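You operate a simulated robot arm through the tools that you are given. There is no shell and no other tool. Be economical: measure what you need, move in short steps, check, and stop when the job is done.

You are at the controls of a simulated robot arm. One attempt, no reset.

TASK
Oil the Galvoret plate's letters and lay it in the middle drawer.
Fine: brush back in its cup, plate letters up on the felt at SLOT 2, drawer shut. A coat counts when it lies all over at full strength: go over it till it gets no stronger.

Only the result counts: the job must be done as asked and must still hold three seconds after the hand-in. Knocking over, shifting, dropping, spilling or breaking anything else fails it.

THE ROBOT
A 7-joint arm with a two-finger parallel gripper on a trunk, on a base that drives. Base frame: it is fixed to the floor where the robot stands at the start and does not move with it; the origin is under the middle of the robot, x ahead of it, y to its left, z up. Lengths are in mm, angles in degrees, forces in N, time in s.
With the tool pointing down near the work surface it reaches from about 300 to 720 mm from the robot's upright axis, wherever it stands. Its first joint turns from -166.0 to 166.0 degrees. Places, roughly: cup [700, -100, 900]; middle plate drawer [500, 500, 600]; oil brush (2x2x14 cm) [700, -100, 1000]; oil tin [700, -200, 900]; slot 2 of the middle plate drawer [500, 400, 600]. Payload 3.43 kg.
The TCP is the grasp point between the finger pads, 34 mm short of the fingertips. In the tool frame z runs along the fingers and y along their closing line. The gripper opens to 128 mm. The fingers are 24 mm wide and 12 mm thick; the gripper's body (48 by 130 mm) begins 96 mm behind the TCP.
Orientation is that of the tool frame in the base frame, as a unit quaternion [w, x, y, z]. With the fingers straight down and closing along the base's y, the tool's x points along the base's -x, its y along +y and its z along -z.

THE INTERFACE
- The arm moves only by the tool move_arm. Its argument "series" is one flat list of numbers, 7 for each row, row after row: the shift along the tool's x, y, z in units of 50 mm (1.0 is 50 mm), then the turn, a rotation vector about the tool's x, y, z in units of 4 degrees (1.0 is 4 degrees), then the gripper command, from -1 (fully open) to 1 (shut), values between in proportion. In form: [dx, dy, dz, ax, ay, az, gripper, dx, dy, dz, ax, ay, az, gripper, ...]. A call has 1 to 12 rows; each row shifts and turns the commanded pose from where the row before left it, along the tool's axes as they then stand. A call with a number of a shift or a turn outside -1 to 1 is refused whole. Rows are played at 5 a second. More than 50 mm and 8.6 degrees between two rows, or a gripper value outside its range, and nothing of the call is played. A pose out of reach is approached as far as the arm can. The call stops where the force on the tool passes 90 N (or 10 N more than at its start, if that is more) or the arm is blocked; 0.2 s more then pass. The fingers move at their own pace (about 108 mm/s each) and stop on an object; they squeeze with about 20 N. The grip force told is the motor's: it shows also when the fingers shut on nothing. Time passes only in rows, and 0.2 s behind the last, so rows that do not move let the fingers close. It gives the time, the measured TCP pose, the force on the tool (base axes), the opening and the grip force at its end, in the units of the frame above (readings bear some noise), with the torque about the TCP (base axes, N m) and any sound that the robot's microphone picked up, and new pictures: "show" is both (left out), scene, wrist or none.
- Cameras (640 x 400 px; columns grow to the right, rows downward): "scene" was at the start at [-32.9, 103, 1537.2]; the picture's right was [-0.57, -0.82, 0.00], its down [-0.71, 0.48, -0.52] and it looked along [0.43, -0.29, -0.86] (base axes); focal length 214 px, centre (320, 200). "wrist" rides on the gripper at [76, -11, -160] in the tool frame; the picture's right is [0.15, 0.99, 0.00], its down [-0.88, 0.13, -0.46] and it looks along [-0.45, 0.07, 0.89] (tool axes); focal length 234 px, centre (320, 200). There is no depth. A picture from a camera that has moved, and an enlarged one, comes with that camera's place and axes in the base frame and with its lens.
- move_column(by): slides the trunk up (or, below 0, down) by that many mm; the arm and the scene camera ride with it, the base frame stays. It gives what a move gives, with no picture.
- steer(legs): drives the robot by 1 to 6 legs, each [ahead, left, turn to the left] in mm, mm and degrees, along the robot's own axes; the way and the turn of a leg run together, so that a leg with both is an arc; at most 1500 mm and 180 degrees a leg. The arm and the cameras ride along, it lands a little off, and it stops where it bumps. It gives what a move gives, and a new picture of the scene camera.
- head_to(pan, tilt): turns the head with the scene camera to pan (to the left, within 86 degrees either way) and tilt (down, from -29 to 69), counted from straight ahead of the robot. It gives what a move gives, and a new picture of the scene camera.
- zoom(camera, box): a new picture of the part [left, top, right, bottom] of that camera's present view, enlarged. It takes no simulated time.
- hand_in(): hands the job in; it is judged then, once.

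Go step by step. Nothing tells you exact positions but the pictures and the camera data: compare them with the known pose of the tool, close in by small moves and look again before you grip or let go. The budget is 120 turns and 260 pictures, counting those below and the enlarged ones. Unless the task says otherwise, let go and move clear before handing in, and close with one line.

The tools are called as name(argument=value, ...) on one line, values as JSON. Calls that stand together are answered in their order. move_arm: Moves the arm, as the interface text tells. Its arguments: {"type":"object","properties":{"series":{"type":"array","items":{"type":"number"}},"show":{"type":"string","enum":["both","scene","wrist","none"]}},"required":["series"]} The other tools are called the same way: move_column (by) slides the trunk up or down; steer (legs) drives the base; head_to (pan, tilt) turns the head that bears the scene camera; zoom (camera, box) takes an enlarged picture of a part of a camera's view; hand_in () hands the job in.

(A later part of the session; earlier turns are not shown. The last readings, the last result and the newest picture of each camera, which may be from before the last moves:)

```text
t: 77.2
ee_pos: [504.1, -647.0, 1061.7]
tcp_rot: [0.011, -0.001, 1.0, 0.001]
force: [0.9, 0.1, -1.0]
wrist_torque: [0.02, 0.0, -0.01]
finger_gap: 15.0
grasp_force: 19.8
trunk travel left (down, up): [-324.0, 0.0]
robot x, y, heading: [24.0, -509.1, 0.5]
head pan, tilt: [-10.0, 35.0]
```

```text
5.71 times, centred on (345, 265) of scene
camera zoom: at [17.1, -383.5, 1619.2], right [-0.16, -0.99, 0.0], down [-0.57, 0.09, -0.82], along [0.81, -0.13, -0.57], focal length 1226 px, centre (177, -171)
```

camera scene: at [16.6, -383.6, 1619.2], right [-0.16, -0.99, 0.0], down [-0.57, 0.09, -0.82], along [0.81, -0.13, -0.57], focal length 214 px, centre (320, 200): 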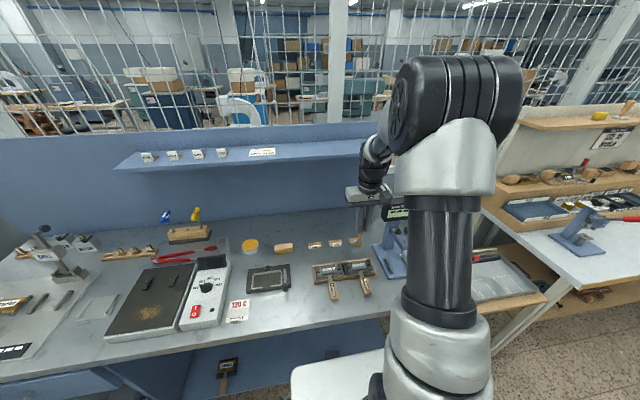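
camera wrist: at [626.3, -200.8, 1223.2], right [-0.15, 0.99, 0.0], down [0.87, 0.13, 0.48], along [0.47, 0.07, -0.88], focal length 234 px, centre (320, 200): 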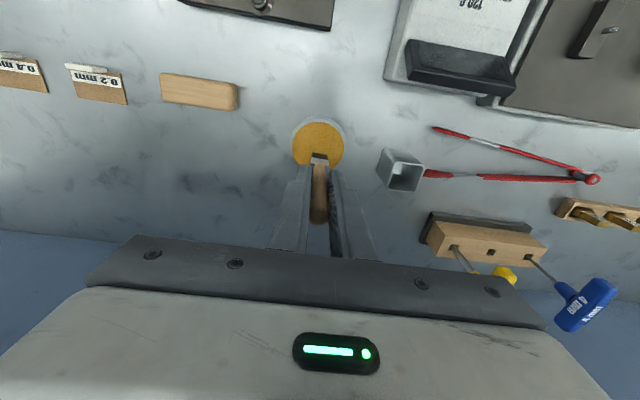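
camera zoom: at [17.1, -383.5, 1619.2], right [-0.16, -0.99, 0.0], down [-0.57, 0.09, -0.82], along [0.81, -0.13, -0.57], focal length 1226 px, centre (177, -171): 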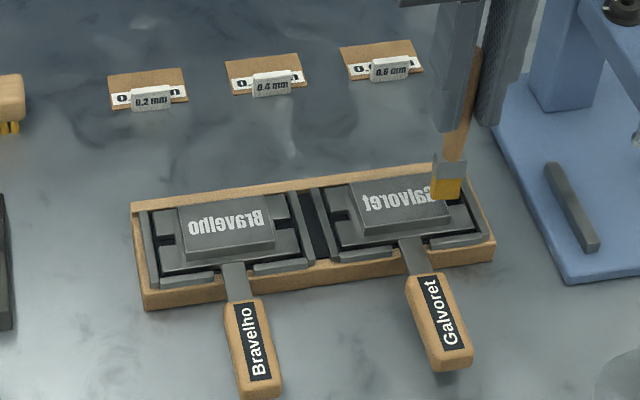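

Tip is ~19 mm above the pad's right end. Lower to contact.

move_arm(series=[0, 0, 0.2, 0, 0, 0, 1, 0, 0, 0.16, 0, 0, 0, 1, 0, 0, 0.06, 0, 0, 0, 1], show="none")

zoom(camera="wrist", box=[240, 80, 420, 220])

```text
t: 78.0
ee_pos: [503.9, -647.8, 1042.5]
tcp_rot: [0.014, -0.001, 1.0, 0.001]
force: [1.6, 0.9, 16.0]
wrist_torque: [0.17, -0.25, 0.03]
finger_gap: 15.4
grasp_force: 20.0
trunk travel left (down, up): [-324.0, 0.0]
robot x, y, heading: [18.3, -509.5, 0.5]
head pan, tilt: [-10.0, 35.0]
```

```text
2.86 times, centred on (330, 150) of wrist
camera zoom: at [426.1, -658.5, 1198.7], right [-0.15, 0.99, 0.0], down [0.87, 0.13, 0.48], along [0.47, 0.07, -0.88], focal length 669 px, centre (291, 343)
```

zoom: 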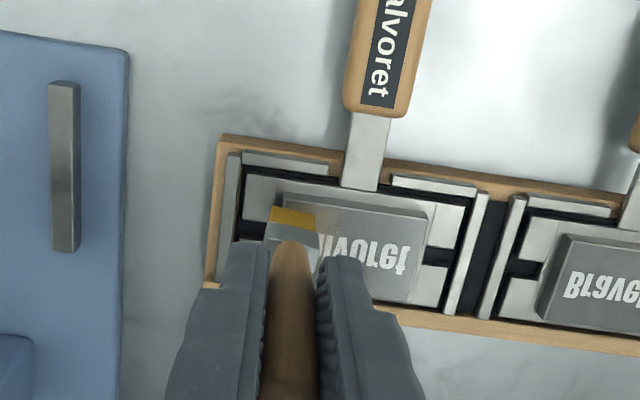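

Contact made (~16 N); ease slightly and stroke across, then look.

move_arm(series=[0, 0, -0.03, 0, 0, 0, 1, 0, 0.3, 0, 0, 0, 0, 1, 0, 0.3, 0, 0, 0, 0, 1, 0, 0.3, 0, 0, 0, 0, 1, 0, 0.3, 0, 0, 0, 0, 1, -0.16, 0, 0, 0, 0, 0, 1, 0, -0.3, 0, 0, 0, 0, 1, 0, -0.3, 0, 0, 0, 0, 1, 0, -0.3, 0, 0, 0, 0, 1, 0, -0.3, 0, 0, 0, 0, 1], show="none")

zoom(camera="wrist", box=[240, 80, 420, 220])

zoom(camera="scene", box=[300, 230, 390, 300])

```text
t: 80.2
ee_pos: [512.5, -648.3, 1041.9]
tcp_rot: [0.011, 0.0, 1.0, 0.0]
force: [-0.2, -0.7, -1.1]
wrist_torque: [-0.02, 0.01, 0.0]
finger_gap: 14.9
grasp_force: 20.3
trunk travel left (down, up): [-324.0, 0.0]
robot x, y, heading: [18.0, -508.8, 0.8]
head pan, tilt: [-10.0, 35.0]
```

```text
2.86 times, centred on (330, 150) of wrist
camera zoom: at [434.6, -659.6, 1199.8], right [-0.15, 0.99, 0.0], down [0.87, 0.13, 0.48], along [0.47, 0.07, -0.88], focal length 669 px, centre (291, 343)
```

zoom: 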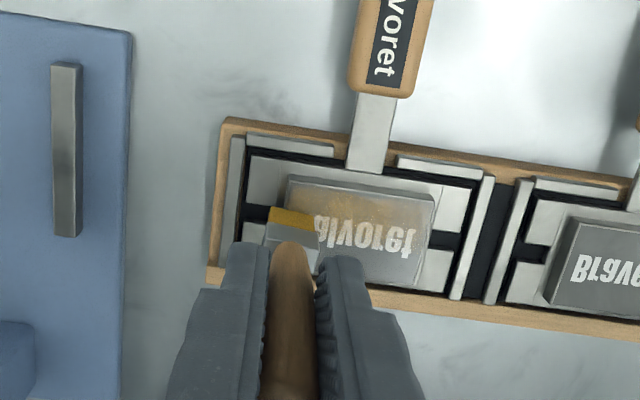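

```text
5.71 times, centred on (345, 265) of scene
camera zoom: at [16.6, -383.7, 1619.2], right [-0.16, -0.99, 0.0], down [-0.57, 0.09, -0.82], along [0.81, -0.13, -0.57], focal length 1226 px, centre (177, -171)
```

zoom: 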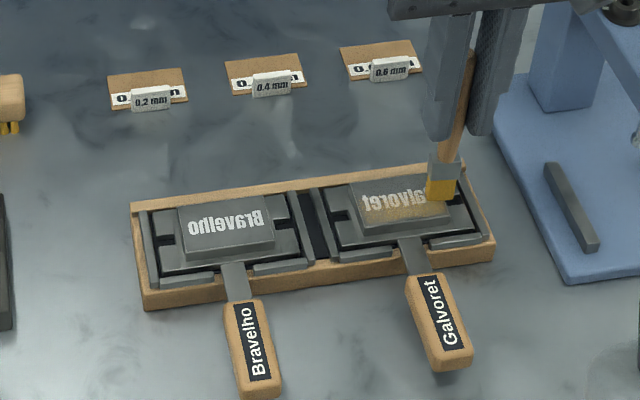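

Amber coat appears. Continue the strokes row by row further back.

move_arm(series=[0, 0.3, 0.02, 0, 0, 0, 1, 0, 0.3, 0, 0, 0, 0, 1, 0, 0.3, 0, 0, 0, 0, 1, 0, 0.3, 0, 0, 0, 0, 1, -0.16, 0, 0, 0, 0, 0, 1, 0, -0.3, 0, 0, 0, 0, 1, 0, -0.3, 0, 0, 0, 0, 1, 0, -0.3, 0, 0, 0, 0, 1, 0, -0.3, 0, 0, 0, 0, 1, -0.16, 0, 0, 0, 0, 0, 1], show="none")

move_arm(series=[0, 0.3, 0, 0, 0, 0, 1, 0, 0.3, 0, 0, 0, 0, 1, 0, 0.3, 0, 0, 0, 0, 1, 0, 0.3, 0, 0, 0, 0, 1, -0.16, 0, 0, 0, 0, 0, 1, 0, -0.3, 0, 0, 0, 0, 1, 0, -0.3, 0, 0, 0, 0, 1, 0, -0.3, 0, 0, 0, 0, 1, 0, -0.3, 0, 0, 0, 0, 1], show="none")

zoom(camera="wrist", box=[240, 80, 420, 220])

zoom(camera="scene", box=[345, 245, 390, 280])

```text
t: 82.3
ee_pos: [527.5, -647.6, 1042.4]
tcp_rot: [0.011, -0.001, 1.0, 0.001]
force: [-1.7, -0.9, 5.1]
wrist_torque: [-0.04, 0.13, 0.0]
finger_gap: 15.3
grasp_force: 19.6
trunk travel left (down, up): [-324.0, 0.0]
robot x, y, heading: [20.1, -510.4, 0.6]
head pan, tilt: [-10.0, 35.0]
```

```text
t: 84.3
ee_pos: [534.8, -645.6, 1042.3]
tcp_rot: [0.011, -0.001, 1.0, 0.002]
force: [0.1, -0.3, 1.1]
wrist_torque: [0.01, 0.01, -0.04]
finger_gap: 14.9
grasp_force: 20.1
trunk travel left (down, up): [-324.0, 0.0]
robot x, y, heading: [19.7, -510.8, 0.6]
head pan, tilt: [-10.0, 35.0]
```

```text
2.86 times, centred on (330, 150) of wrist
camera zoom: at [457.5, -658.5, 1198.8], right [-0.15, 0.99, 0.0], down [0.87, 0.13, 0.48], along [0.47, 0.07, -0.88], focal length 669 px, centre (291, 343)
```

zoom: 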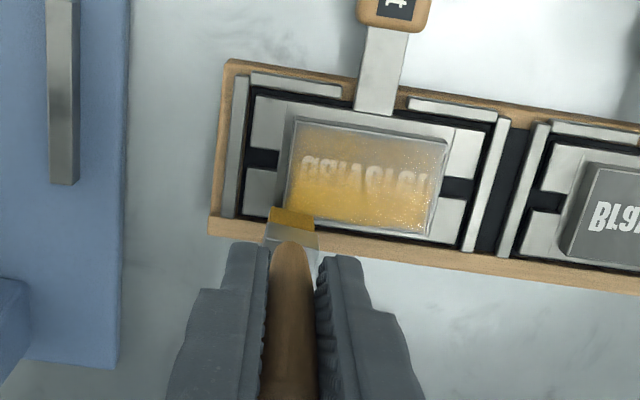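

```text
11.43 times, centred on (368, 262) of scene
camera zoom: at [16.5, -383.5, 1619.2], right [-0.16, -0.99, 0.0], down [-0.57, 0.09, -0.82], along [0.81, -0.13, -0.57], focal length 2451 px, centre (-223, -514)
```

zoom: 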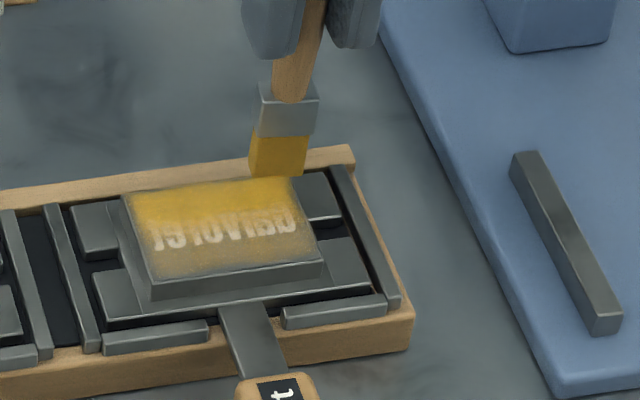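

The far part is strong, the near edge weaker. Second full pass, working back toward the near edge.

move_arm(series=[0, 0.31, 0.02, 0, 0, 0, 1, 0, 0.31, 0, 0, 0, 0, 1, 0, 0.31, 0, 0, 0, 0, 1, 0, 0.31, 0, 0, 0, 0, 1, 0.16, 0, 0, 0, 0, 0, 1, 0, -0.31, 0, 0, 0, 0, 1, 0, -0.31, 0, 0, 0, 0, 1, 0, -0.31, 0, 0, 0, 0, 1, 0, -0.31, 0, 0, 0, 0, 1, 0.16, 0, 0, 0, 0, 0, 1], show="none")

move_arm(series=[0, 0.31, 0, 0, 0, 0, 1, 0, 0.31, 0, 0, 0, 0, 1, 0, 0.31, 0, 0, 0, 0, 1, 0, 0.31, 0, 0, 0, 0, 1, 0.16, 0, 0, 0, 0, 0, 1, 0, -0.31, 0, 0, 0, 0, 1, 0, -0.31, 0, 0, 0, 0, 1, 0, -0.31, 0, 0, 0, 0, 1, 0, -0.31, 0, 0, 0, 0, 1, 0.16, 0, 0, 0, 0, 0, 1], show="none")

move_arm(series=[0, 0.31, 0, 0, 0, 0, 1, 0, 0.31, 0, 0, 0, 0, 1, 0, 0.31, 0, 0, 0, 0, 1, 0, 0.31, 0, 0, 0, 0, 1, 0.1, 0, 0, 0, 0, 0, 1, 0, -0.31, 0, 0, 0, 0, 1, 0, -0.31, 0, 0, 0, 0, 1, 0, -0.31, 0, 0, 0, 0, 1, 0, -0.31, 0, 0, 0, 0, 1], show="none")

zoom(camera="wrist", box=[240, 80, 420, 220])

zoom(camera="scene", box=[345, 245, 390, 280])

```text
t: 86.5
ee_pos: [519.9, -648.7, 1042.0]
tcp_rot: [0.013, 0.0, 1.0, 0.0]
force: [3.3, 0.5, 13.2]
wrist_torque: [0.04, -0.5, -0.04]
finger_gap: 15.1
grasp_force: 19.9
trunk travel left (down, up): [-324.0, 0.0]
robot x, y, heading: [22.9, -511.9, 0.8]
head pan, tilt: [-10.0, 35.0]
```

```text
t: 88.8
ee_pos: [504.7, -647.7, 1040.1]
tcp_rot: [0.012, 0.0, 1.0, 0.001]
force: [0.8, -0.4, 7.8]
wrist_torque: [0.01, -0.18, 0.01]
finger_gap: 15.0
grasp_force: 20.4
trunk travel left (down, up): [-324.0, 0.0]
robot x, y, heading: [15.6, -508.1, 0.5]
head pan, tilt: [-10.0, 35.0]
```

```text
t: 90.8
ee_pos: [498.2, -648.8, 1040.0]
tcp_rot: [0.012, -0.001, 1.0, 0.001]
force: [0.0, -0.6, 1.2]
wrist_torque: [0.0, -0.01, -0.02]
finger_gap: 15.0
grasp_force: 19.7
trunk travel left (down, up): [-324.0, 0.0]
robot x, y, heading: [23.0, -511.8, 0.6]
head pan, tilt: [-10.0, 35.0]
```

```text
2.86 times, centred on (330, 150) of wrist
camera zoom: at [421.0, -659.8, 1197.4], right [-0.15, 0.99, 0.0], down [0.87, 0.13, 0.48], along [0.47, 0.07, -0.88], focal length 669 px, centre (291, 343)
```

zoom: 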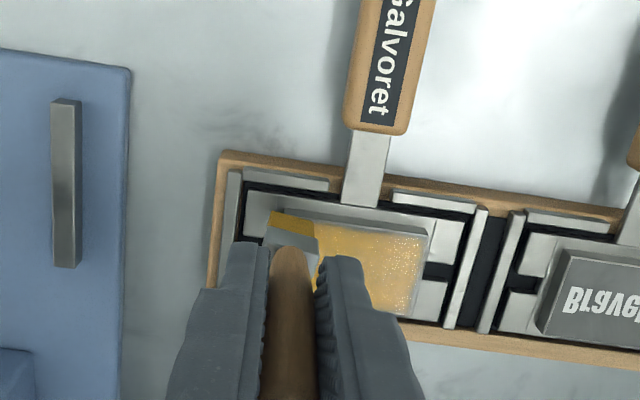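

```text
11.43 times, centred on (368, 262) of scene
camera zoom: at [16.5, -383.6, 1619.1], right [-0.16, -0.99, 0.0], down [-0.57, 0.09, -0.82], along [0.81, -0.13, -0.57], focal length 2451 px, centre (-223, -514)
```

zoom: 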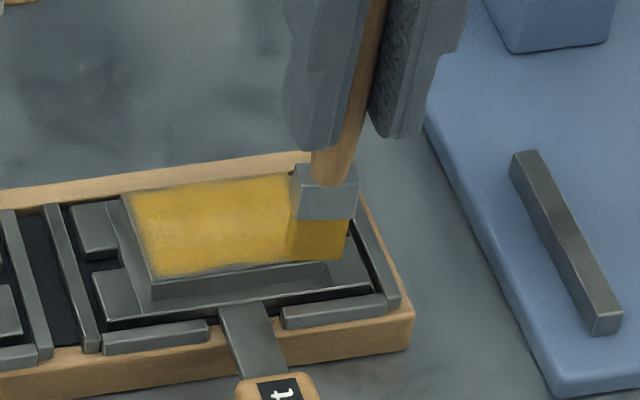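

Nearly full; a third pass with slightly wider reach at edges.

move_arm(series=[0, -0.08, 0, 0, 0, 0, 1, 0, 0.36, 0, 0, 0, 0, 1, 0, 0.36, 0, 0, 0, 0, 1, 0, 0.36, 0, 0, 0, 0, 1, 0, 0.36, 0, 0, 0, 0, 1, -0.16, 0, -0.02, 0, 0, 0, 1, 0, -0.36, 0, 0, 0, 0, 1, 0, -0.36, 0, 0, 0, 0, 1, 0, -0.36, 0, 0, 0, 0, 1, 0, -0.36, 0, 0, 0, 0, 1, -0.16, 0, 0, 0, 0, 0, 1], show="none")

move_arm(series=[0, 0.36, 0, 0, 0, 0, 1, 0, 0.36, 0, 0, 0, 0, 1, 0, 0.36, 0, 0, 0, 0, 1, 0, 0.36, 0, 0, 0, 0, 1, -0.16, 0, 0, 0, 0, 0, 1, 0, -0.36, 0, 0, 0, 0, 1, 0, -0.36, 0, 0, 0, 0, 1, 0, -0.36, 0, 0, 0, 0, 1, 0, -0.36, 0, 0, 0, 0, 1, -0.16, 0, 0, 0, 0, 0, 1], show="none")

move_arm(series=[0, 0.36, 0, 0, 0, 0, 1, 0, 0.36, 0, 0, 0, 0, 1, 0, 0.36, 0, 0, 0, 0, 1, 0, 0.36, 0, 0, 0, 0, 1, -0.14, 0, 0, 0, 0, 0, 1, 0, -0.36, 0, 0, 0, 0, 1, 0, -0.36, 0, 0, 0, 0, 1, 0, -0.36, 0, 0, 0, 0, 1, 0, -0.36, 0, 0, 0, 0, 1, 0, 0, -0.8, 0, 0, 0, 1, -0.6, -0.4, 0, 0, 0, 0, 1], show="none")

zoom(camera="wrist", box=[250, 40, 430, 180])

zoom(camera="scene", box=[345, 245, 390, 280])

```text
t: 93.2
ee_pos: [515.2, -650.7, 1041.5]
tcp_rot: [0.012, -0.001, 1.0, 0.002]
force: [-0.3, -0.2, 0.3]
wrist_torque: [0.0, 0.0, 0.0]
finger_gap: 14.9
grasp_force: 19.7
trunk travel left (down, up): [-324.0, 0.0]
robot x, y, heading: [18.7, -508.7, 0.7]
head pan, tilt: [-10.0, 35.0]
```

```text
t: 95.3
ee_pos: [532.6, -651.6, 1041.6]
tcp_rot: [0.012, 0.001, 1.0, 0.001]
force: [0.5, 0.2, -0.9]
wrist_torque: [0.01, 0.0, 0.03]
finger_gap: 14.9
grasp_force: 19.8
trunk travel left (down, up): [-324.0, 0.0]
robot x, y, heading: [20.3, -508.1, 0.4]
head pan, tilt: [-10.0, 35.0]
```

```text
t: 97.8
ee_pos: [568.3, -673.9, 1081.3]
tcp_rot: [0.012, 0.0, 1.0, 0.001]
force: [-0.1, 0.0, -0.3]
wrist_torque: [-0.02, -0.03, 0.01]
finger_gap: 14.9
grasp_force: 19.8
trunk travel left (down, up): [-324.0, 0.0]
robot x, y, heading: [24.6, -506.8, 0.7]
head pan, tilt: [-10.0, 35.0]
```

```text
2.86 times, centred on (340, 110) of wrist
camera zoom: at [490.5, -684.5, 1238.1], right [-0.15, 0.99, 0.0], down [0.87, 0.13, 0.48], along [0.47, 0.07, -0.88], focal length 669 px, centre (263, 457)
```

zoom: 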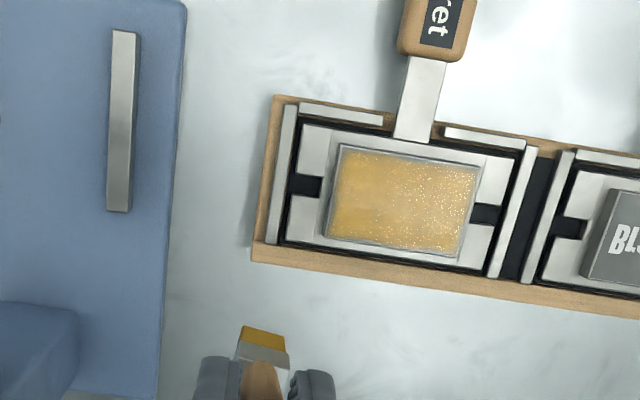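

```text
11.43 times, centred on (368, 262) of scene
camera zoom: at [16.8, -383.7, 1619.1], right [-0.16, -0.99, 0.0], down [-0.57, 0.09, -0.82], along [0.81, -0.13, -0.57], focal length 2451 px, centre (-223, -514)
```

zoom: 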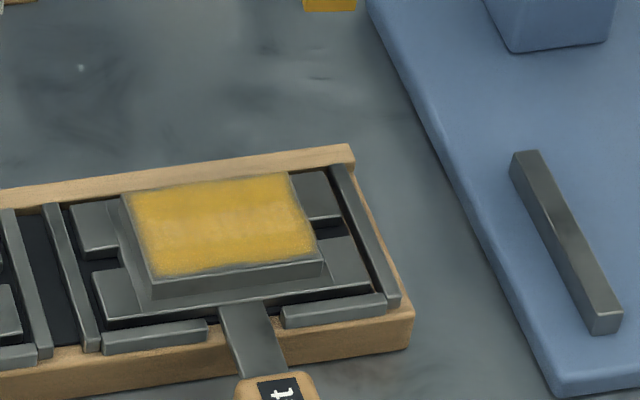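

Coat looks even with slightly soft edges. One crosswise pass (strokes along x) to bring everything, including edges, to full strength.

move_arm(series=[0.6, 0.42, 0, 0, 0, 0, 1, 0, 0, 0.82, 0, 0, 0, 1, 0.4, 0, 0, 0, 0, 0, 1, 0.4, 0, 0, 0, 0, 0, 1, 0, 0.125, 0, 0, 0, 0, 1, -0.4, 0, 0, 0, 0, 0, 1, -0.4, 0, 0, 0, 0, 0, 1, 0, 0.125, 0, 0, 0, 0, 1, 0.4, 0, 0, 0, 0, 0, 1, 0.4, 0, 0, 0, 0, 0, 1, 0, 0.125, 0, 0, 0, 0, 1], show="none")

move_arm(series=[-0.4, 0, 0, 0, 0, 0, 1, -0.4, 0, 0, 0, 0, 0, 1, 0, 0.125, 0, 0, 0, 0, 1, 0.4, 0, 0, 0, 0, 0, 1, 0.4, 0, 0, 0, 0, 0, 1, 0, 0.125, 0, 0, 0, 0, 1, -0.4, 0, 0, 0, 0, 0, 1, -0.4, 0, 0, 0, 0, 0, 1, 0, 0.125, 0, 0, 0, 0, 1, 0.4, 0, 0, 0, 0, 0, 1, 0.4, 0, 0, 0, 0, 0, 1, 0, 0.125, 0, 0, 0, 0, 1], show="none")

move_arm(series=[-0.4, 0, 0, 0, 0, 0, 1, -0.4, 0, 0, 0, 0, 0, 1, 0, 0.125, 0, 0, 0, 0, 1, 0.4, 0, 0, 0, 0, 0, 1, 0.4, 0, 0, 0, 0, 0, 1, 0, 0.125, 0, 0, 0, 0, 1, -0.4, 0, 0, 0, 0, 0, 1, -0.4, 0, 0, 0, 0, 0, 1, 0, 0.125, 0, 0, 0, 0, 1, 0.4, 0, 0, 0, 0, 0, 1, 0.4, 0, 0, 0, 0, 0, 1, 0, 0.125, 0, 0, 0, 0, 1], show="none")

move_arm(series=[-0.4, 0, 0, 0, 0, 0, 1, -0.4, 0, 0, 0, 0, 0, 1, 0, 0.1, 0, 0, 0, 0, 1, 0.4, 0, 0, 0, 0, 0, 1, 0.4, 0, 0, 0, 0, 0, 1, 0, 0, -0.8, 0, 0, 0, 1, -0.8, -0.3, 0, 0, 0, 0, 1, -0.6, -0.7, 0, 0, 0, 0, 1], show="none")

zoom(camera="wrist", box=[250, 40, 430, 180])

zoom(camera="scene", box=[345, 245, 390, 280])

```text
t: 100.2
ee_pos: [497.9, -631.3, 1039.6]
tcp_rot: [0.012, -0.001, 1.0, 0.001]
force: [-0.4, -3.2, 9.4]
wrist_torque: [-0.35, -0.1, -0.02]
finger_gap: 15.0
grasp_force: 20.0
trunk travel left (down, up): [-324.0, 0.0]
robot x, y, heading: [22.8, -510.3, 0.5]
head pan, tilt: [-10.0, 35.0]
```

```text
t: 102.8
ee_pos: [498.1, -606.8, 1039.8]
tcp_rot: [0.011, -0.002, 1.0, 0.001]
force: [1.4, -0.5, 0.7]
wrist_torque: [-0.08, -0.05, 0.0]
finger_gap: 14.9
grasp_force: 20.2
trunk travel left (down, up): [-324.0, 0.0]
robot x, y, heading: [21.8, -513.0, 0.7]
head pan, tilt: [-10.0, 35.0]
```

```text
t: 105.3
ee_pos: [498.2, -581.6, 1038.9]
tcp_rot: [0.013, -0.001, 1.0, 0.001]
force: [0.3, 0.7, 0.3]
wrist_torque: [-0.05, -0.04, -0.02]
finger_gap: 15.0
grasp_force: 19.3
trunk travel left (down, up): [-324.0, 0.0]
robot x, y, heading: [22.2, -510.9, 0.6]
head pan, tilt: [-10.0, 35.0]
```

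```text
t: 107.2
ee_pos: [566.6, -628.6, 1080.2]
tcp_rot: [0.011, -0.001, 1.0, 0.0]
force: [-0.3, 0.7, 0.2]
wrist_torque: [-0.01, 0.03, -0.01]
finger_gap: 14.9
grasp_force: 19.4
trunk travel left (down, up): [-324.0, 0.0]
robot x, y, heading: [24.0, -510.5, 0.7]
head pan, tilt: [-10.0, 35.0]
```

```text
2.86 times, centred on (340, 110) of wrist
camera zoom: at [488.2, -640.0, 1236.7], right [-0.15, 0.99, 0.0], down [0.87, 0.13, 0.48], along [0.47, 0.07, -0.88], focal length 669 px, centre (263, 457)
```

zoom: 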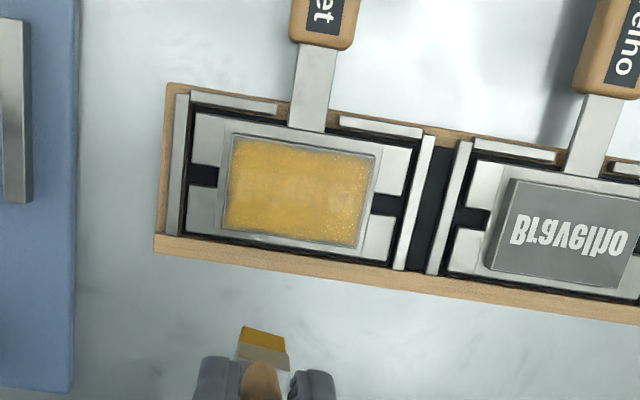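

```text
11.43 times, centred on (368, 262) of scene
camera zoom: at [17.2, -383.9, 1619.2], right [-0.16, -0.99, 0.0], down [-0.57, 0.09, -0.82], along [0.81, -0.13, -0.57], focal length 2451 px, centre (-223, -514)
```

zoom: 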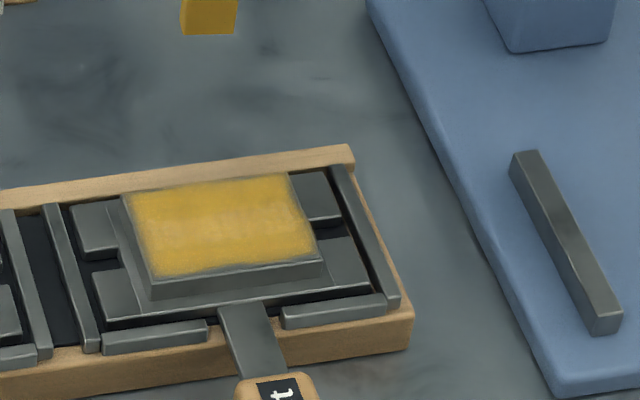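

Nearly unchanged, a sign of saturation; one last lengthwise pass with firmer contact to confirm it gets no stronger.

move_arm(series=[0.65, -0.45, 0, 0, 0, 0, 1, 0, 0, 0.84, 0, 0, 0, 1, 0, 0.36, 0, 0, 0, 0, 1, 0, 0.36, 0, 0, 0, 0, 1, 0, 0.36, 0, 0, 0, 0, 1, 0, 0.36, 0, 0, 0, 0, 1, 0.16, 0, 0, 0, 0, 0, 1, 0, -0.36, 0, 0, 0, 0, 1, 0, -0.36, 0, 0, 0, 0, 1, 0, -0.36, 0, 0, 0, 0, 1, 0, -0.36, 0, 0, 0, 0, 1, 0.16, 0, 0, 0, 0, 0, 1], show="none")

move_arm(series=[0, 0.36, 0, 0, 0, 0, 1, 0, 0.36, 0, 0, 0, 0, 1, 0, 0.36, 0, 0, 0, 0, 1, 0, 0.36, 0, 0, 0, 0, 1, 0.16, 0, 0, 0, 0, 0, 1, 0, -0.36, 0, 0, 0, 0, 1, 0, -0.36, 0, 0, 0, 0, 1, 0, -0.36, 0, 0, 0, 0, 1, 0, -0.36, 0, 0, 0, 0, 1, 0.16, 0, 0, 0, 0, 0, 1], show="none")

move_arm(series=[0, 0.36, 0, 0, 0, 0, 1, 0, 0.36, 0, 0, 0, 0, 1, 0, 0.36, 0, 0, 0, 0, 1, 0, 0.36, 0, 0, 0, 0, 1, 0, 0, -0.8, 0, 0, 0, 1, -0.8, -0.3, 0, 0, 0, 0, 1, -0.6, -0.7, 0, 0, 0, 0, 1], show="none")

zoom(camera="wrist", box=[250, 40, 430, 180])

zoom(camera="scene", box=[345, 245, 390, 280])

```text
t: 109.8
ee_pos: [519.6, -649.6, 1037.6]
tcp_rot: [0.012, 0.0, 1.0, 0.001]
force: [1.0, 0.4, 6.2]
wrist_torque: [0.07, -0.14, 0.02]
finger_gap: 15.0
grasp_force: 19.6
trunk travel left (down, up): [-324.0, 0.0]
robot x, y, heading: [21.4, -509.2, 0.6]
head pan, tilt: [-10.0, 35.0]
```

```text
t: 112.0
ee_pos: [504.6, -648.0, 1038.1]
tcp_rot: [0.012, -0.001, 1.0, 0.001]
force: [-0.7, -0.1, 2.1]
wrist_torque: [0.09, 0.04, 0.03]
finger_gap: 14.9
grasp_force: 20.4
trunk travel left (down, up): [-324.0, 0.0]
robot x, y, heading: [19.6, -507.5, 0.7]
head pan, tilt: [-10.0, 35.0]
```

```text
t: 113.5
ee_pos: [571.8, -629.1, 1081.0]
tcp_rot: [0.013, -0.001, 1.0, 0.002]
force: [-0.2, 0.9, 1.1]
wrist_torque: [0.01, 0.02, 0.01]
finger_gap: 14.9
grasp_force: 20.1
trunk travel left (down, up): [-324.0, 0.0]
robot x, y, heading: [22.1, -510.2, 0.5]
head pan, tilt: [-10.0, 35.0]
```

```text
2.86 times, centred on (340, 110) of wrist
camera zoom: at [495.1, -639.9, 1237.1], right [-0.15, 0.99, 0.0], down [0.87, 0.13, 0.48], along [0.47, 0.07, -0.88], focal length 669 px, centre (263, 457)
```

zoom: 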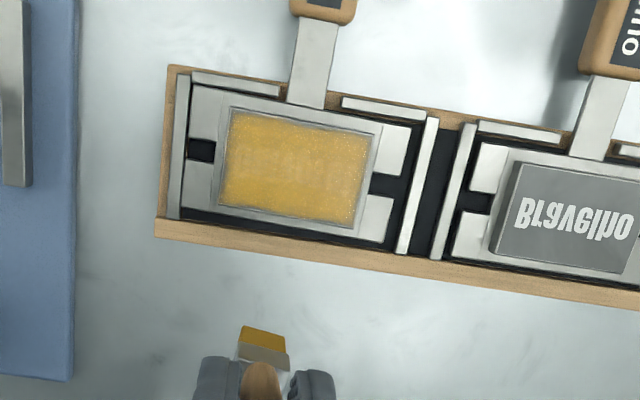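

```text
11.43 times, centred on (368, 262) of scene
camera zoom: at [17.2, -383.9, 1619.2], right [-0.16, -0.99, 0.0], down [-0.57, 0.09, -0.82], along [0.81, -0.13, -0.57], focal length 2451 px, centre (-223, -514)
```

zoom: 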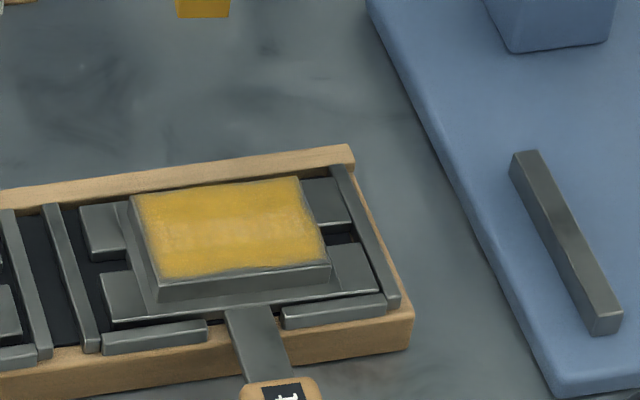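

One more confirming lengthwise pass at intermediate lines.

move_arm(series=[0.8, -0.45, 0, 0, 0, 0, 1, 0, 0, 0.85, 0, 0, 0, 1, 0, 0.36, 0, 0, 0, 0, 1, 0, 0.36, 0, 0, 0, 0, 1, 0, 0.36, 0, 0, 0, 0, 1, 0, 0.36, 0, 0, 0, 0, 1, 0.16, 0, 0, 0, 0, 0, 1, 0, -0.36, 0, 0, 0, 0, 1, 0, -0.36, 0, 0, 0, 0, 1, 0, -0.36, 0, 0, 0, 0, 1, 0, -0.36, 0, 0, 0, 0, 1, 0.16, 0, 0, 0, 0, 0, 1], show="none")

move_arm(series=[0, 0.36, 0, 0, 0, 0, 1, 0, 0.36, 0, 0, 0, 0, 1, 0, 0.36, 0, 0, 0, 0, 1, 0, 0.36, 0, 0, 0, 0, 1, 0.16, 0, 0, 0, 0, 0, 1, 0, -0.36, 0, 0, 0, 0, 1, 0, -0.36, 0, 0, 0, 0, 1, 0, -0.36, 0, 0, 0, 0, 1, 0, -0.36, 0, 0, 0, 0, 1, 0, 0, -0.8, 0, 0, 0, 1, -0.8, 0.3, 0, 0, 0, 0, 1, -0.5, 0.3, 0, 0, 0, 0, 1], show="none")

zoom(camera="wrist", box=[250, 40, 430, 180])

zoom(camera="scene", box=[345, 245, 390, 280])

```text
t: 116.2
ee_pos: [519.2, -651.9, 1037.0]
tcp_rot: [0.013, 0.0, 1.0, 0.0]
force: [2.6, -3.2, 13.1]
wrist_torque: [-0.14, -0.33, -0.03]
finger_gap: 14.9
grasp_force: 19.8
trunk travel left (down, up): [-324.0, 0.0]
robot x, y, heading: [20.7, -512.8, 0.4]
head pan, tilt: [-10.0, 35.0]
```

```text
t: 118.8
ee_pos: [573.5, -617.8, 1077.9]
tcp_rot: [0.012, 0.0, 1.0, 0.001]
force: [0.4, -0.4, -1.0]
wrist_torque: [-0.01, 0.0, 0.04]
finger_gap: 14.6
grasp_force: 20.4
trunk travel left (down, up): [-324.0, 0.0]
robot x, y, heading: [18.1, -508.9, 0.5]
head pan, tilt: [-10.0, 35.0]
```

```text
2.86 times, centred on (340, 110) of wrist
camera zoom: at [495.7, -630.1, 1235.1], right [-0.15, 0.99, 0.0], down [0.87, 0.13, 0.48], along [0.47, 0.07, -0.88], focal length 669 px, centre (263, 457)
```

zoom: 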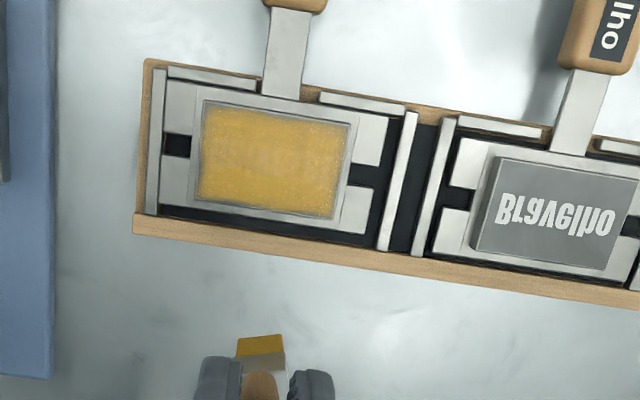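

```text
11.43 times, centred on (368, 262) of scene
camera zoom: at [17.1, -383.4, 1619.1], right [-0.16, -0.99, 0.0], down [-0.57, 0.09, -0.82], along [0.81, -0.13, -0.57], focal length 2451 px, centre (-223, -514)
```

zoom: 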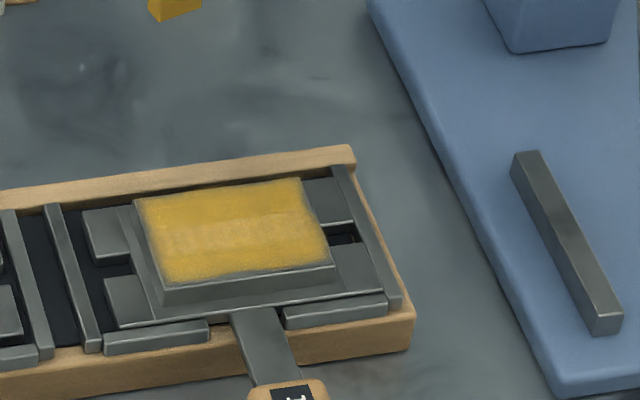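

Coat unchanged: full strength. Raise and drive back to the cup.

move_arm(series=[0, 0, -0.8, 0, 0, 0, 1, 0.5, 0, -0.6, 0, 0, 0, 1], show="none")

steer(legs=[[-5, 428, 0]])

zoom(camera="wrist", box=[0, 0, 640, 400])

```text
t: 119.3
ee_pos: [546.3, -620.2, 1146.9]
tcp_rot: [0.011, -0.001, 1.0, 0.001]
force: [-0.9, 0.4, 0.2]
wrist_torque: [-0.02, 0.03, -0.02]
finger_gap: 14.8
grasp_force: 19.9
trunk travel left (down, up): [-324.0, 0.0]
robot x, y, heading: [23.7, -508.5, 0.5]
head pan, tilt: [-10.0, 35.0]
```

```text
t: 123.9
ee_pos: [538.4, -201.0, 1146.2]
tcp_rot: [0.011, 0.001, 1.0, 0.001]
force: [-0.6, -0.5, 0.1]
wrist_torque: [0.03, 0.02, 0.01]
finger_gap: 14.9
grasp_force: 19.5
trunk travel left (down, up): [-324.0, 0.0]
robot x, y, heading: [11.9, -85.5, 0.4]
head pan, tilt: [-10.0, 35.0]
camera scene: at [8.4, 37.9, 1619.1], right [-0.17, -0.99, 0.0], down [-0.57, 0.1, -0.82], along [0.81, -0.14, -0.57], focal length 214 px, centre (320, 200)
```

scene: 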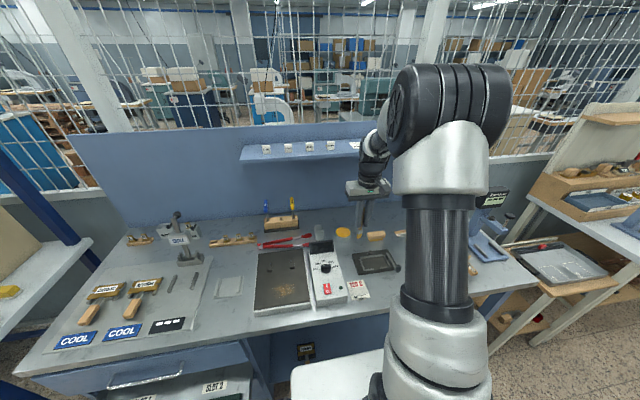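

```text
1.00 times, centred on (320, 200) of wrist (not enlarged: the box is as wide or as high as the picture)
camera zoom: at [460.5, -212.5, 1303.2], right [-0.14, 0.99, 0.0], down [0.87, 0.13, 0.48], along [0.47, 0.07, -0.88], focal length 234 px, centre (320, 200)
```

zoom: 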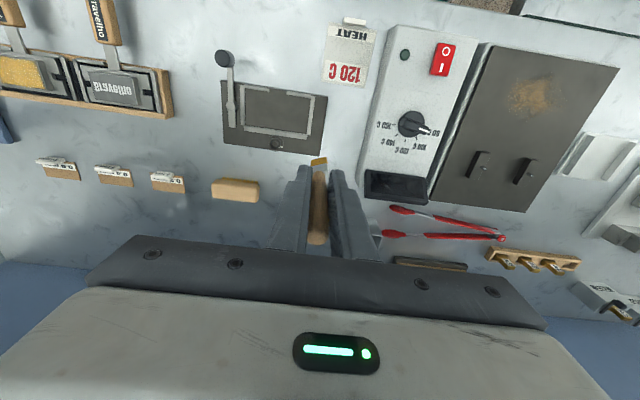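

move_arm(series=[-0.69, 0.47, 0, 0, 0, 0, 1, -0.69, 0.47, 0, 0, 0, 0, 1, -0.69, 0.47, 0, 0, 0, 0, 1, -0.69, 0.47, 0, 0, 0, 0, 1, -0.69, 0.47, 0, 0, 0, 0, 1], show="none")

zoom(camera="wrist", box=[220, 80, 420, 240])

zoom(camera="scene", box=[270, 160, 370, 260])

```text
t: 125.1
ee_pos: [711.5, -85.0, 1148.9]
tcp_rot: [0.011, 0.001, 1.0, 0.001]
force: [0.1, 0.3, 0.4]
wrist_torque: [0.04, 0.0, -0.02]
finger_gap: 14.9
grasp_force: 19.8
trunk travel left (down, up): [-324.0, 0.0]
robot x, y, heading: [10.5, -91.1, 0.4]
head pan, tilt: [-10.0, 35.0]
```

```text
2.50 times, centred on (320, 160) of wrist
camera zoom: at [634.9, -95.9, 1305.8], right [-0.14, 0.99, 0.0], down [0.87, 0.13, 0.47], along [0.47, 0.07, -0.88], focal length 585 px, centre (320, 300)
```

zoom: 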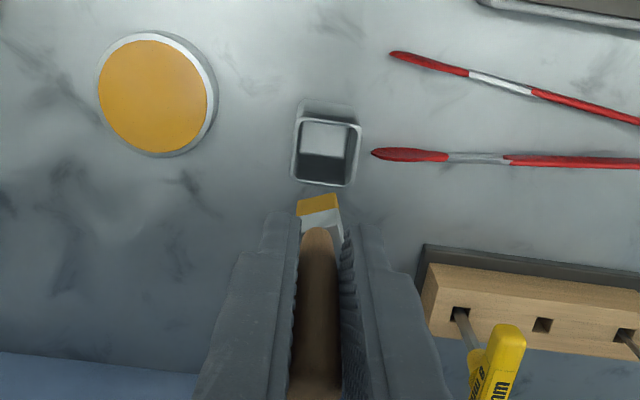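

```text
4.00 times, centred on (320, 210) of scene
camera zoom: at [9.1, 38.1, 1619.1], right [-0.17, -0.99, 0.0], down [-0.57, 0.1, -0.82], along [0.81, -0.14, -0.57], focal length 858 px, centre (320, 160)
```

zoom: 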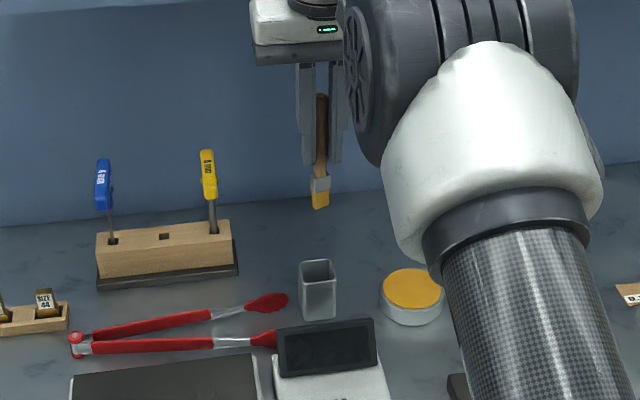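

Tip ≈[719,-84,1054], cup rim centre ≈[719,-80,965]. Shift 4 mm left, descend to just above the rim and check.

move_arm(series=[0, 0.07, 0.5, 0, 0, 0, 1, 0, 0, 0.5, 0, 0, 0, 1, 0, 0, 0.5, 0, 0, 0, 1], show="none")

zoom(camera="wrist", box=[260, 100, 380, 200])

zoom(camera="scene", box=[295, 180, 355, 240])

```text
t: 125.9
ee_pos: [713.1, -79.7, 1077.2]
tcp_rot: [0.012, 0.002, 1.0, 0.0]
force: [-0.4, 0.7, -0.3]
wrist_torque: [-0.02, -0.01, -0.03]
finger_gap: 14.9
grasp_force: 19.9
trunk travel left (down, up): [-324.0, 0.0]
robot x, y, heading: [12.5, -88.6, 0.5]
head pan, tilt: [-10.0, 35.0]
```

```text
4.00 times, centred on (320, 150) of wrist
camera zoom: at [635.5, -91.9, 1233.5], right [-0.14, 0.99, 0.0], down [0.87, 0.13, 0.48], along [0.47, 0.07, -0.88], focal length 937 px, centre (320, 400)
```

zoom: 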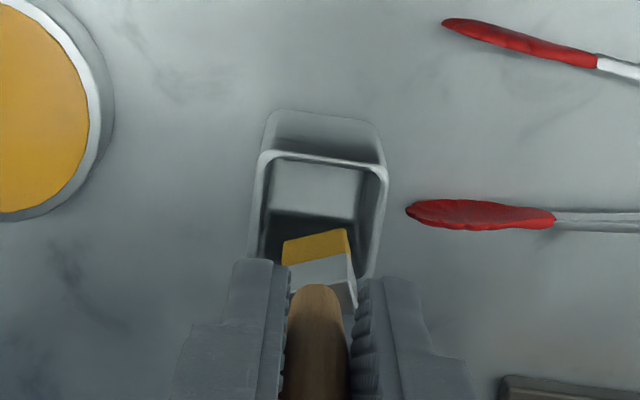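

```text
6.67 times, centred on (325, 210) of scene
camera zoom: at [8.5, 37.9, 1619.2], right [-0.17, -0.99, 0.0], down [-0.57, 0.1, -0.82], along [0.81, -0.14, -0.57], focal length 1430 px, centre (287, 133)
```

zoom: 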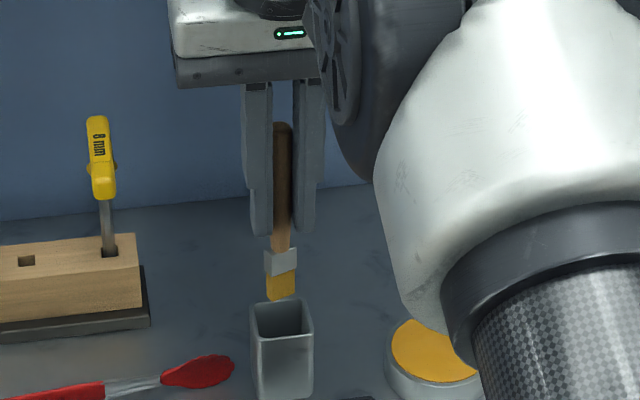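

Aligned with the cup. Descend 40 mm into it and check.

move_arm(series=[0, 0, 0.3, 0, 0, 0, 1, 0, 0, 0.3, 0, 0, 0, 1, 0, 0, 0.2, 0, 0, 0, 1], show="none")

zoom(camera="wrist", box=[260, 100, 380, 200])

zoom(camera="scene", box=[295, 180, 355, 240])

```text
t: 126.7
ee_pos: [713.2, -81.1, 1035.6]
tcp_rot: [0.012, 0.002, 1.0, 0.0]
force: [-0.3, -0.2, -0.5]
wrist_torque: [-0.01, -0.02, -0.01]
finger_gap: 14.9
grasp_force: 19.8
trunk travel left (down, up): [-324.0, 0.0]
robot x, y, heading: [11.5, -87.9, 0.5]
head pan, tilt: [-10.0, 35.0]
```

```text
4.00 times, centred on (320, 150) of wrist
camera zoom: at [635.5, -92.6, 1192.8], right [-0.14, 0.99, 0.0], down [0.87, 0.13, 0.48], along [0.47, 0.07, -0.88], focal length 937 px, centre (320, 400)
```

zoom: 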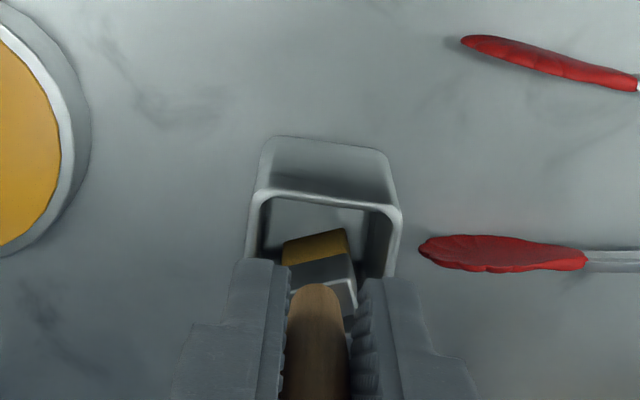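

```text
6.67 times, centred on (325, 210) of scene
camera zoom: at [8.4, 37.9, 1619.2], right [-0.17, -0.99, 0.0], down [-0.57, 0.1, -0.82], along [0.81, -0.14, -0.57], focal length 1430 px, centre (287, 133)
```

zoom: 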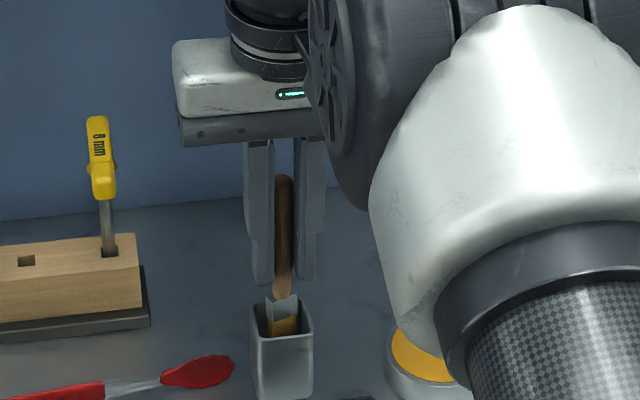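

It's inside the cup. Lower 30 mm more.

move_arm(series=[0, 0, 0.2, 0, 0, 0, 1, 0, 0, 0.2, 0, 0, 0, 1, 0, 0, 0.18, 0, 0, 0, 1], show="none")

zoom(camera="scene", box=[295, 190, 355, 250])

```text
t: 127.5
ee_pos: [713.6, -79.7, 1005.7]
tcp_rot: [0.012, 0.002, 1.0, 0.0]
force: [0.1, -0.1, -0.4]
wrist_torque: [0.03, 0.02, 0.01]
finger_gap: 14.9
grasp_force: 19.6
trunk travel left (down, up): [-324.0, 0.0]
robot x, y, heading: [14.4, -86.2, 0.4]
head pan, tilt: [-10.0, 35.0]
```

```text
6.67 times, centred on (325, 220) of scene
camera zoom: at [8.5, 37.9, 1619.2], right [-0.17, -0.99, 0.0], down [-0.57, 0.1, -0.82], along [0.81, -0.14, -0.57], focal length 1430 px, centre (287, 67)
```

zoom: 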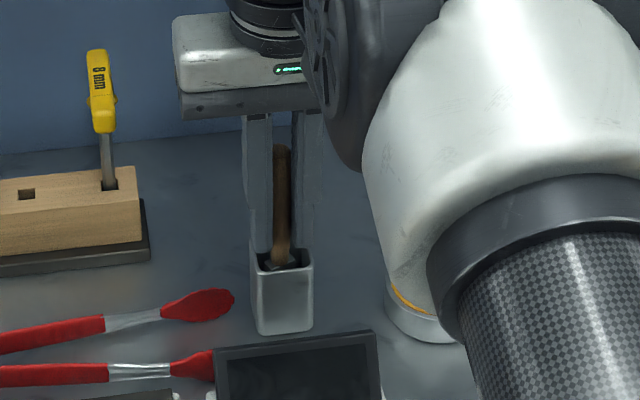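

Release the brush and rise clear.

move_arm(series=[0, 0, 0.07, 0, 0, 0, 1, 0, 0, 0, 0, 0, 0, 0.45, 0, 0, 0, 0, 0, 0, 0.45, 0, 0, -0.3, 0, 0, 0, 0.45, 0, 0, -0.6, 0, 0, 0, 0.45, 0, 0, -0.8, 0, 0, 0, 0.45, 0, 0, -0.8, 0, 0, 0, 0.45], show="wrist")

zoom(camera="scene", box=[270, 160, 370, 260])

```text
t: 129.1
ee_pos: [712.5, -81.5, 1128.2]
tcp_rot: [0.012, 0.002, 1.0, 0.001]
force: [0.4, 0.4, 0.4]
wrist_torque: [0.02, 0.0, -0.01]
finger_gap: 35.3
grasp_force: 0.1
trunk travel left (down, up): [-324.0, 0.0]
robot x, y, heading: [9.7, -90.8, 0.5]
head pan, tilt: [-10.0, 35.0]
camera wrist: at [635.1, -92.2, 1284.6], right [-0.14, 0.99, 0.0], down [0.87, 0.13, 0.48], along [0.47, 0.07, -0.88], focal length 234 px, centre (320, 200)
```

wrist: 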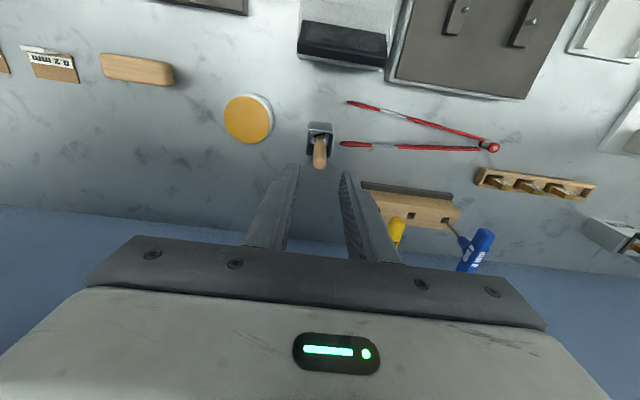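

```text
4.00 times, centred on (320, 210) of scene
camera zoom: at [8.2, 37.9, 1619.1], right [-0.17, -0.99, 0.0], down [-0.57, 0.1, -0.82], along [0.81, -0.14, -0.57], focal length 858 px, centre (320, 160)
```

zoom: 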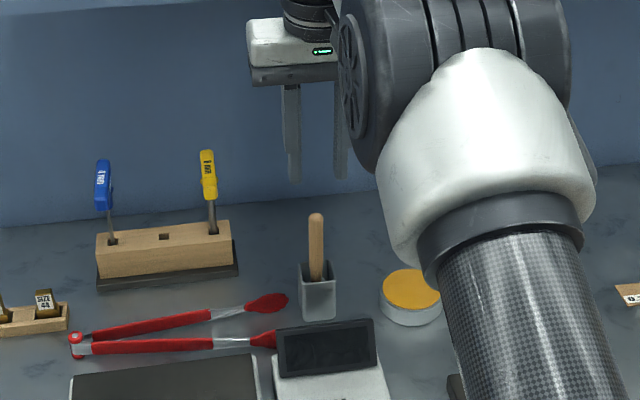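

Brush is back in its cup. Retract and drive to the plate rack again.

move_arm(series=[0.9, -0.1, 0, 0, 0, 0, 0.3, 0.9, -0.3, 0, 0, 0, 0, 0.3, 0.9, -0.3, 0, 0, 0, 0, 0.3, 0.9, -0.3, 0, 0, 0, 0, 0.3, 0.9, -0.3, 0, 0, 0, 0, 0.3], show="none")

steer(legs=[[0, -460, 0]])

zoom(camera="wrist", box=[180, 30, 460, 220])

```text
t: 130.3
ee_pos: [487.1, -145.8, 1120.7]
tcp_rot: [0.012, 0.002, 1.0, 0.001]
force: [0.3, 1.0, -0.5]
wrist_torque: [-0.02, -0.01, 0.01]
finger_gap: 44.7
grasp_force: 0.1
trunk travel left (down, up): [-324.0, 0.0]
robot x, y, heading: [14.1, -90.8, 0.3]
head pan, tilt: [-10.0, 35.0]
```

```text
t: 135.3
ee_pos: [492.7, -604.6, 1120.8]
tcp_rot: [0.012, -0.001, 1.0, 0.001]
force: [0.4, 0.5, 0.0]
wrist_torque: [0.01, -0.02, 0.01]
finger_gap: 44.7
grasp_force: 0.0
trunk travel left (down, up): [-324.0, 0.0]
robot x, y, heading: [19.5, -555.8, 1.0]
head pan, tilt: [-10.0, 35.0]
camera scene: at [12.1, -424.3, 1619.2], right [-0.16, -0.99, 0.0], down [-0.57, 0.09, -0.82], along [0.81, -0.13, -0.57], focal length 214 px, centre (320, 200)
```

scene: 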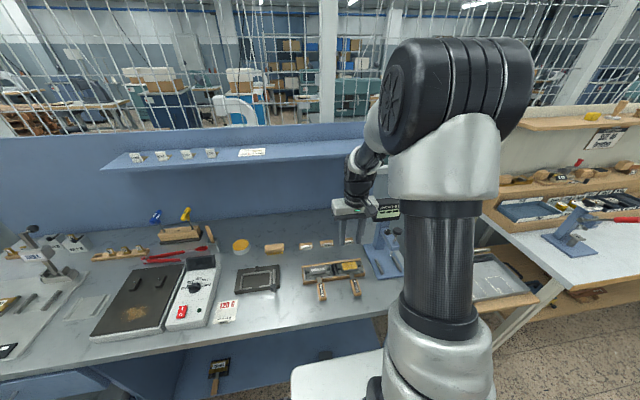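

```text
2.11 times, centred on (320, 125) of wrist
camera zoom: at [414.7, -617.6, 1277.1], right [-0.15, 0.99, 0.0], down [0.87, 0.13, 0.48], along [0.47, 0.07, -0.88], focal length 493 px, centre (320, 358)
```

zoom: 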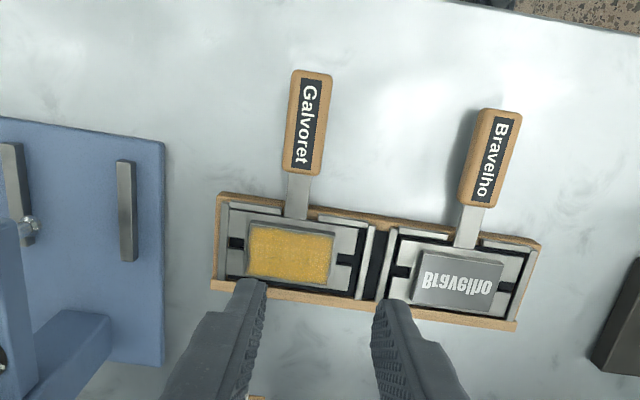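

Handle of the Galvoret plate lies at x≈403–462, y≈-623. Get its height from the scene camera.

zoom(camera="scene", box=[295, 250, 385, 310])

zoom(camera="wrist", box=[290, 50, 370, 140])

```text
6.67 times, centred on (340, 280) of scene
camera zoom: at [12.1, -424.3, 1619.2], right [-0.16, -0.99, 0.0], down [-0.57, 0.09, -0.82], along [0.81, -0.13, -0.57], focal length 1430 px, centre (187, -333)
```

zoom: 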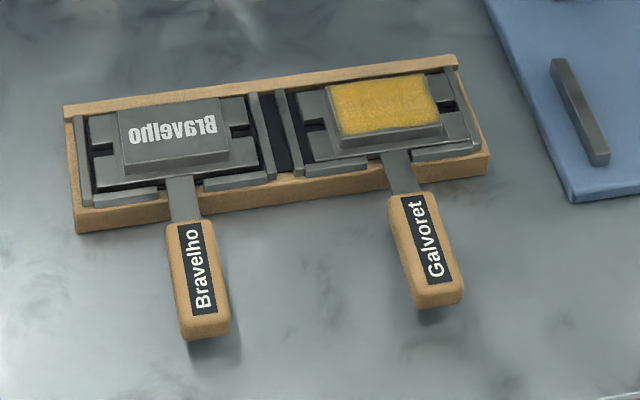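

```text
4.44 times, centred on (330, 95) of wrist
camera zoom: at [414.7, -617.6, 1277.1], right [-0.15, 0.99, 0.0], down [0.87, 0.13, 0.48], along [0.47, 0.07, -0.88], focal length 1041 px, centre (276, 667)
```

zoom: 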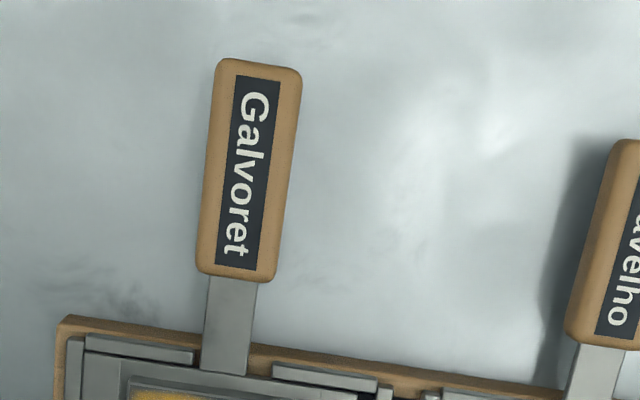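

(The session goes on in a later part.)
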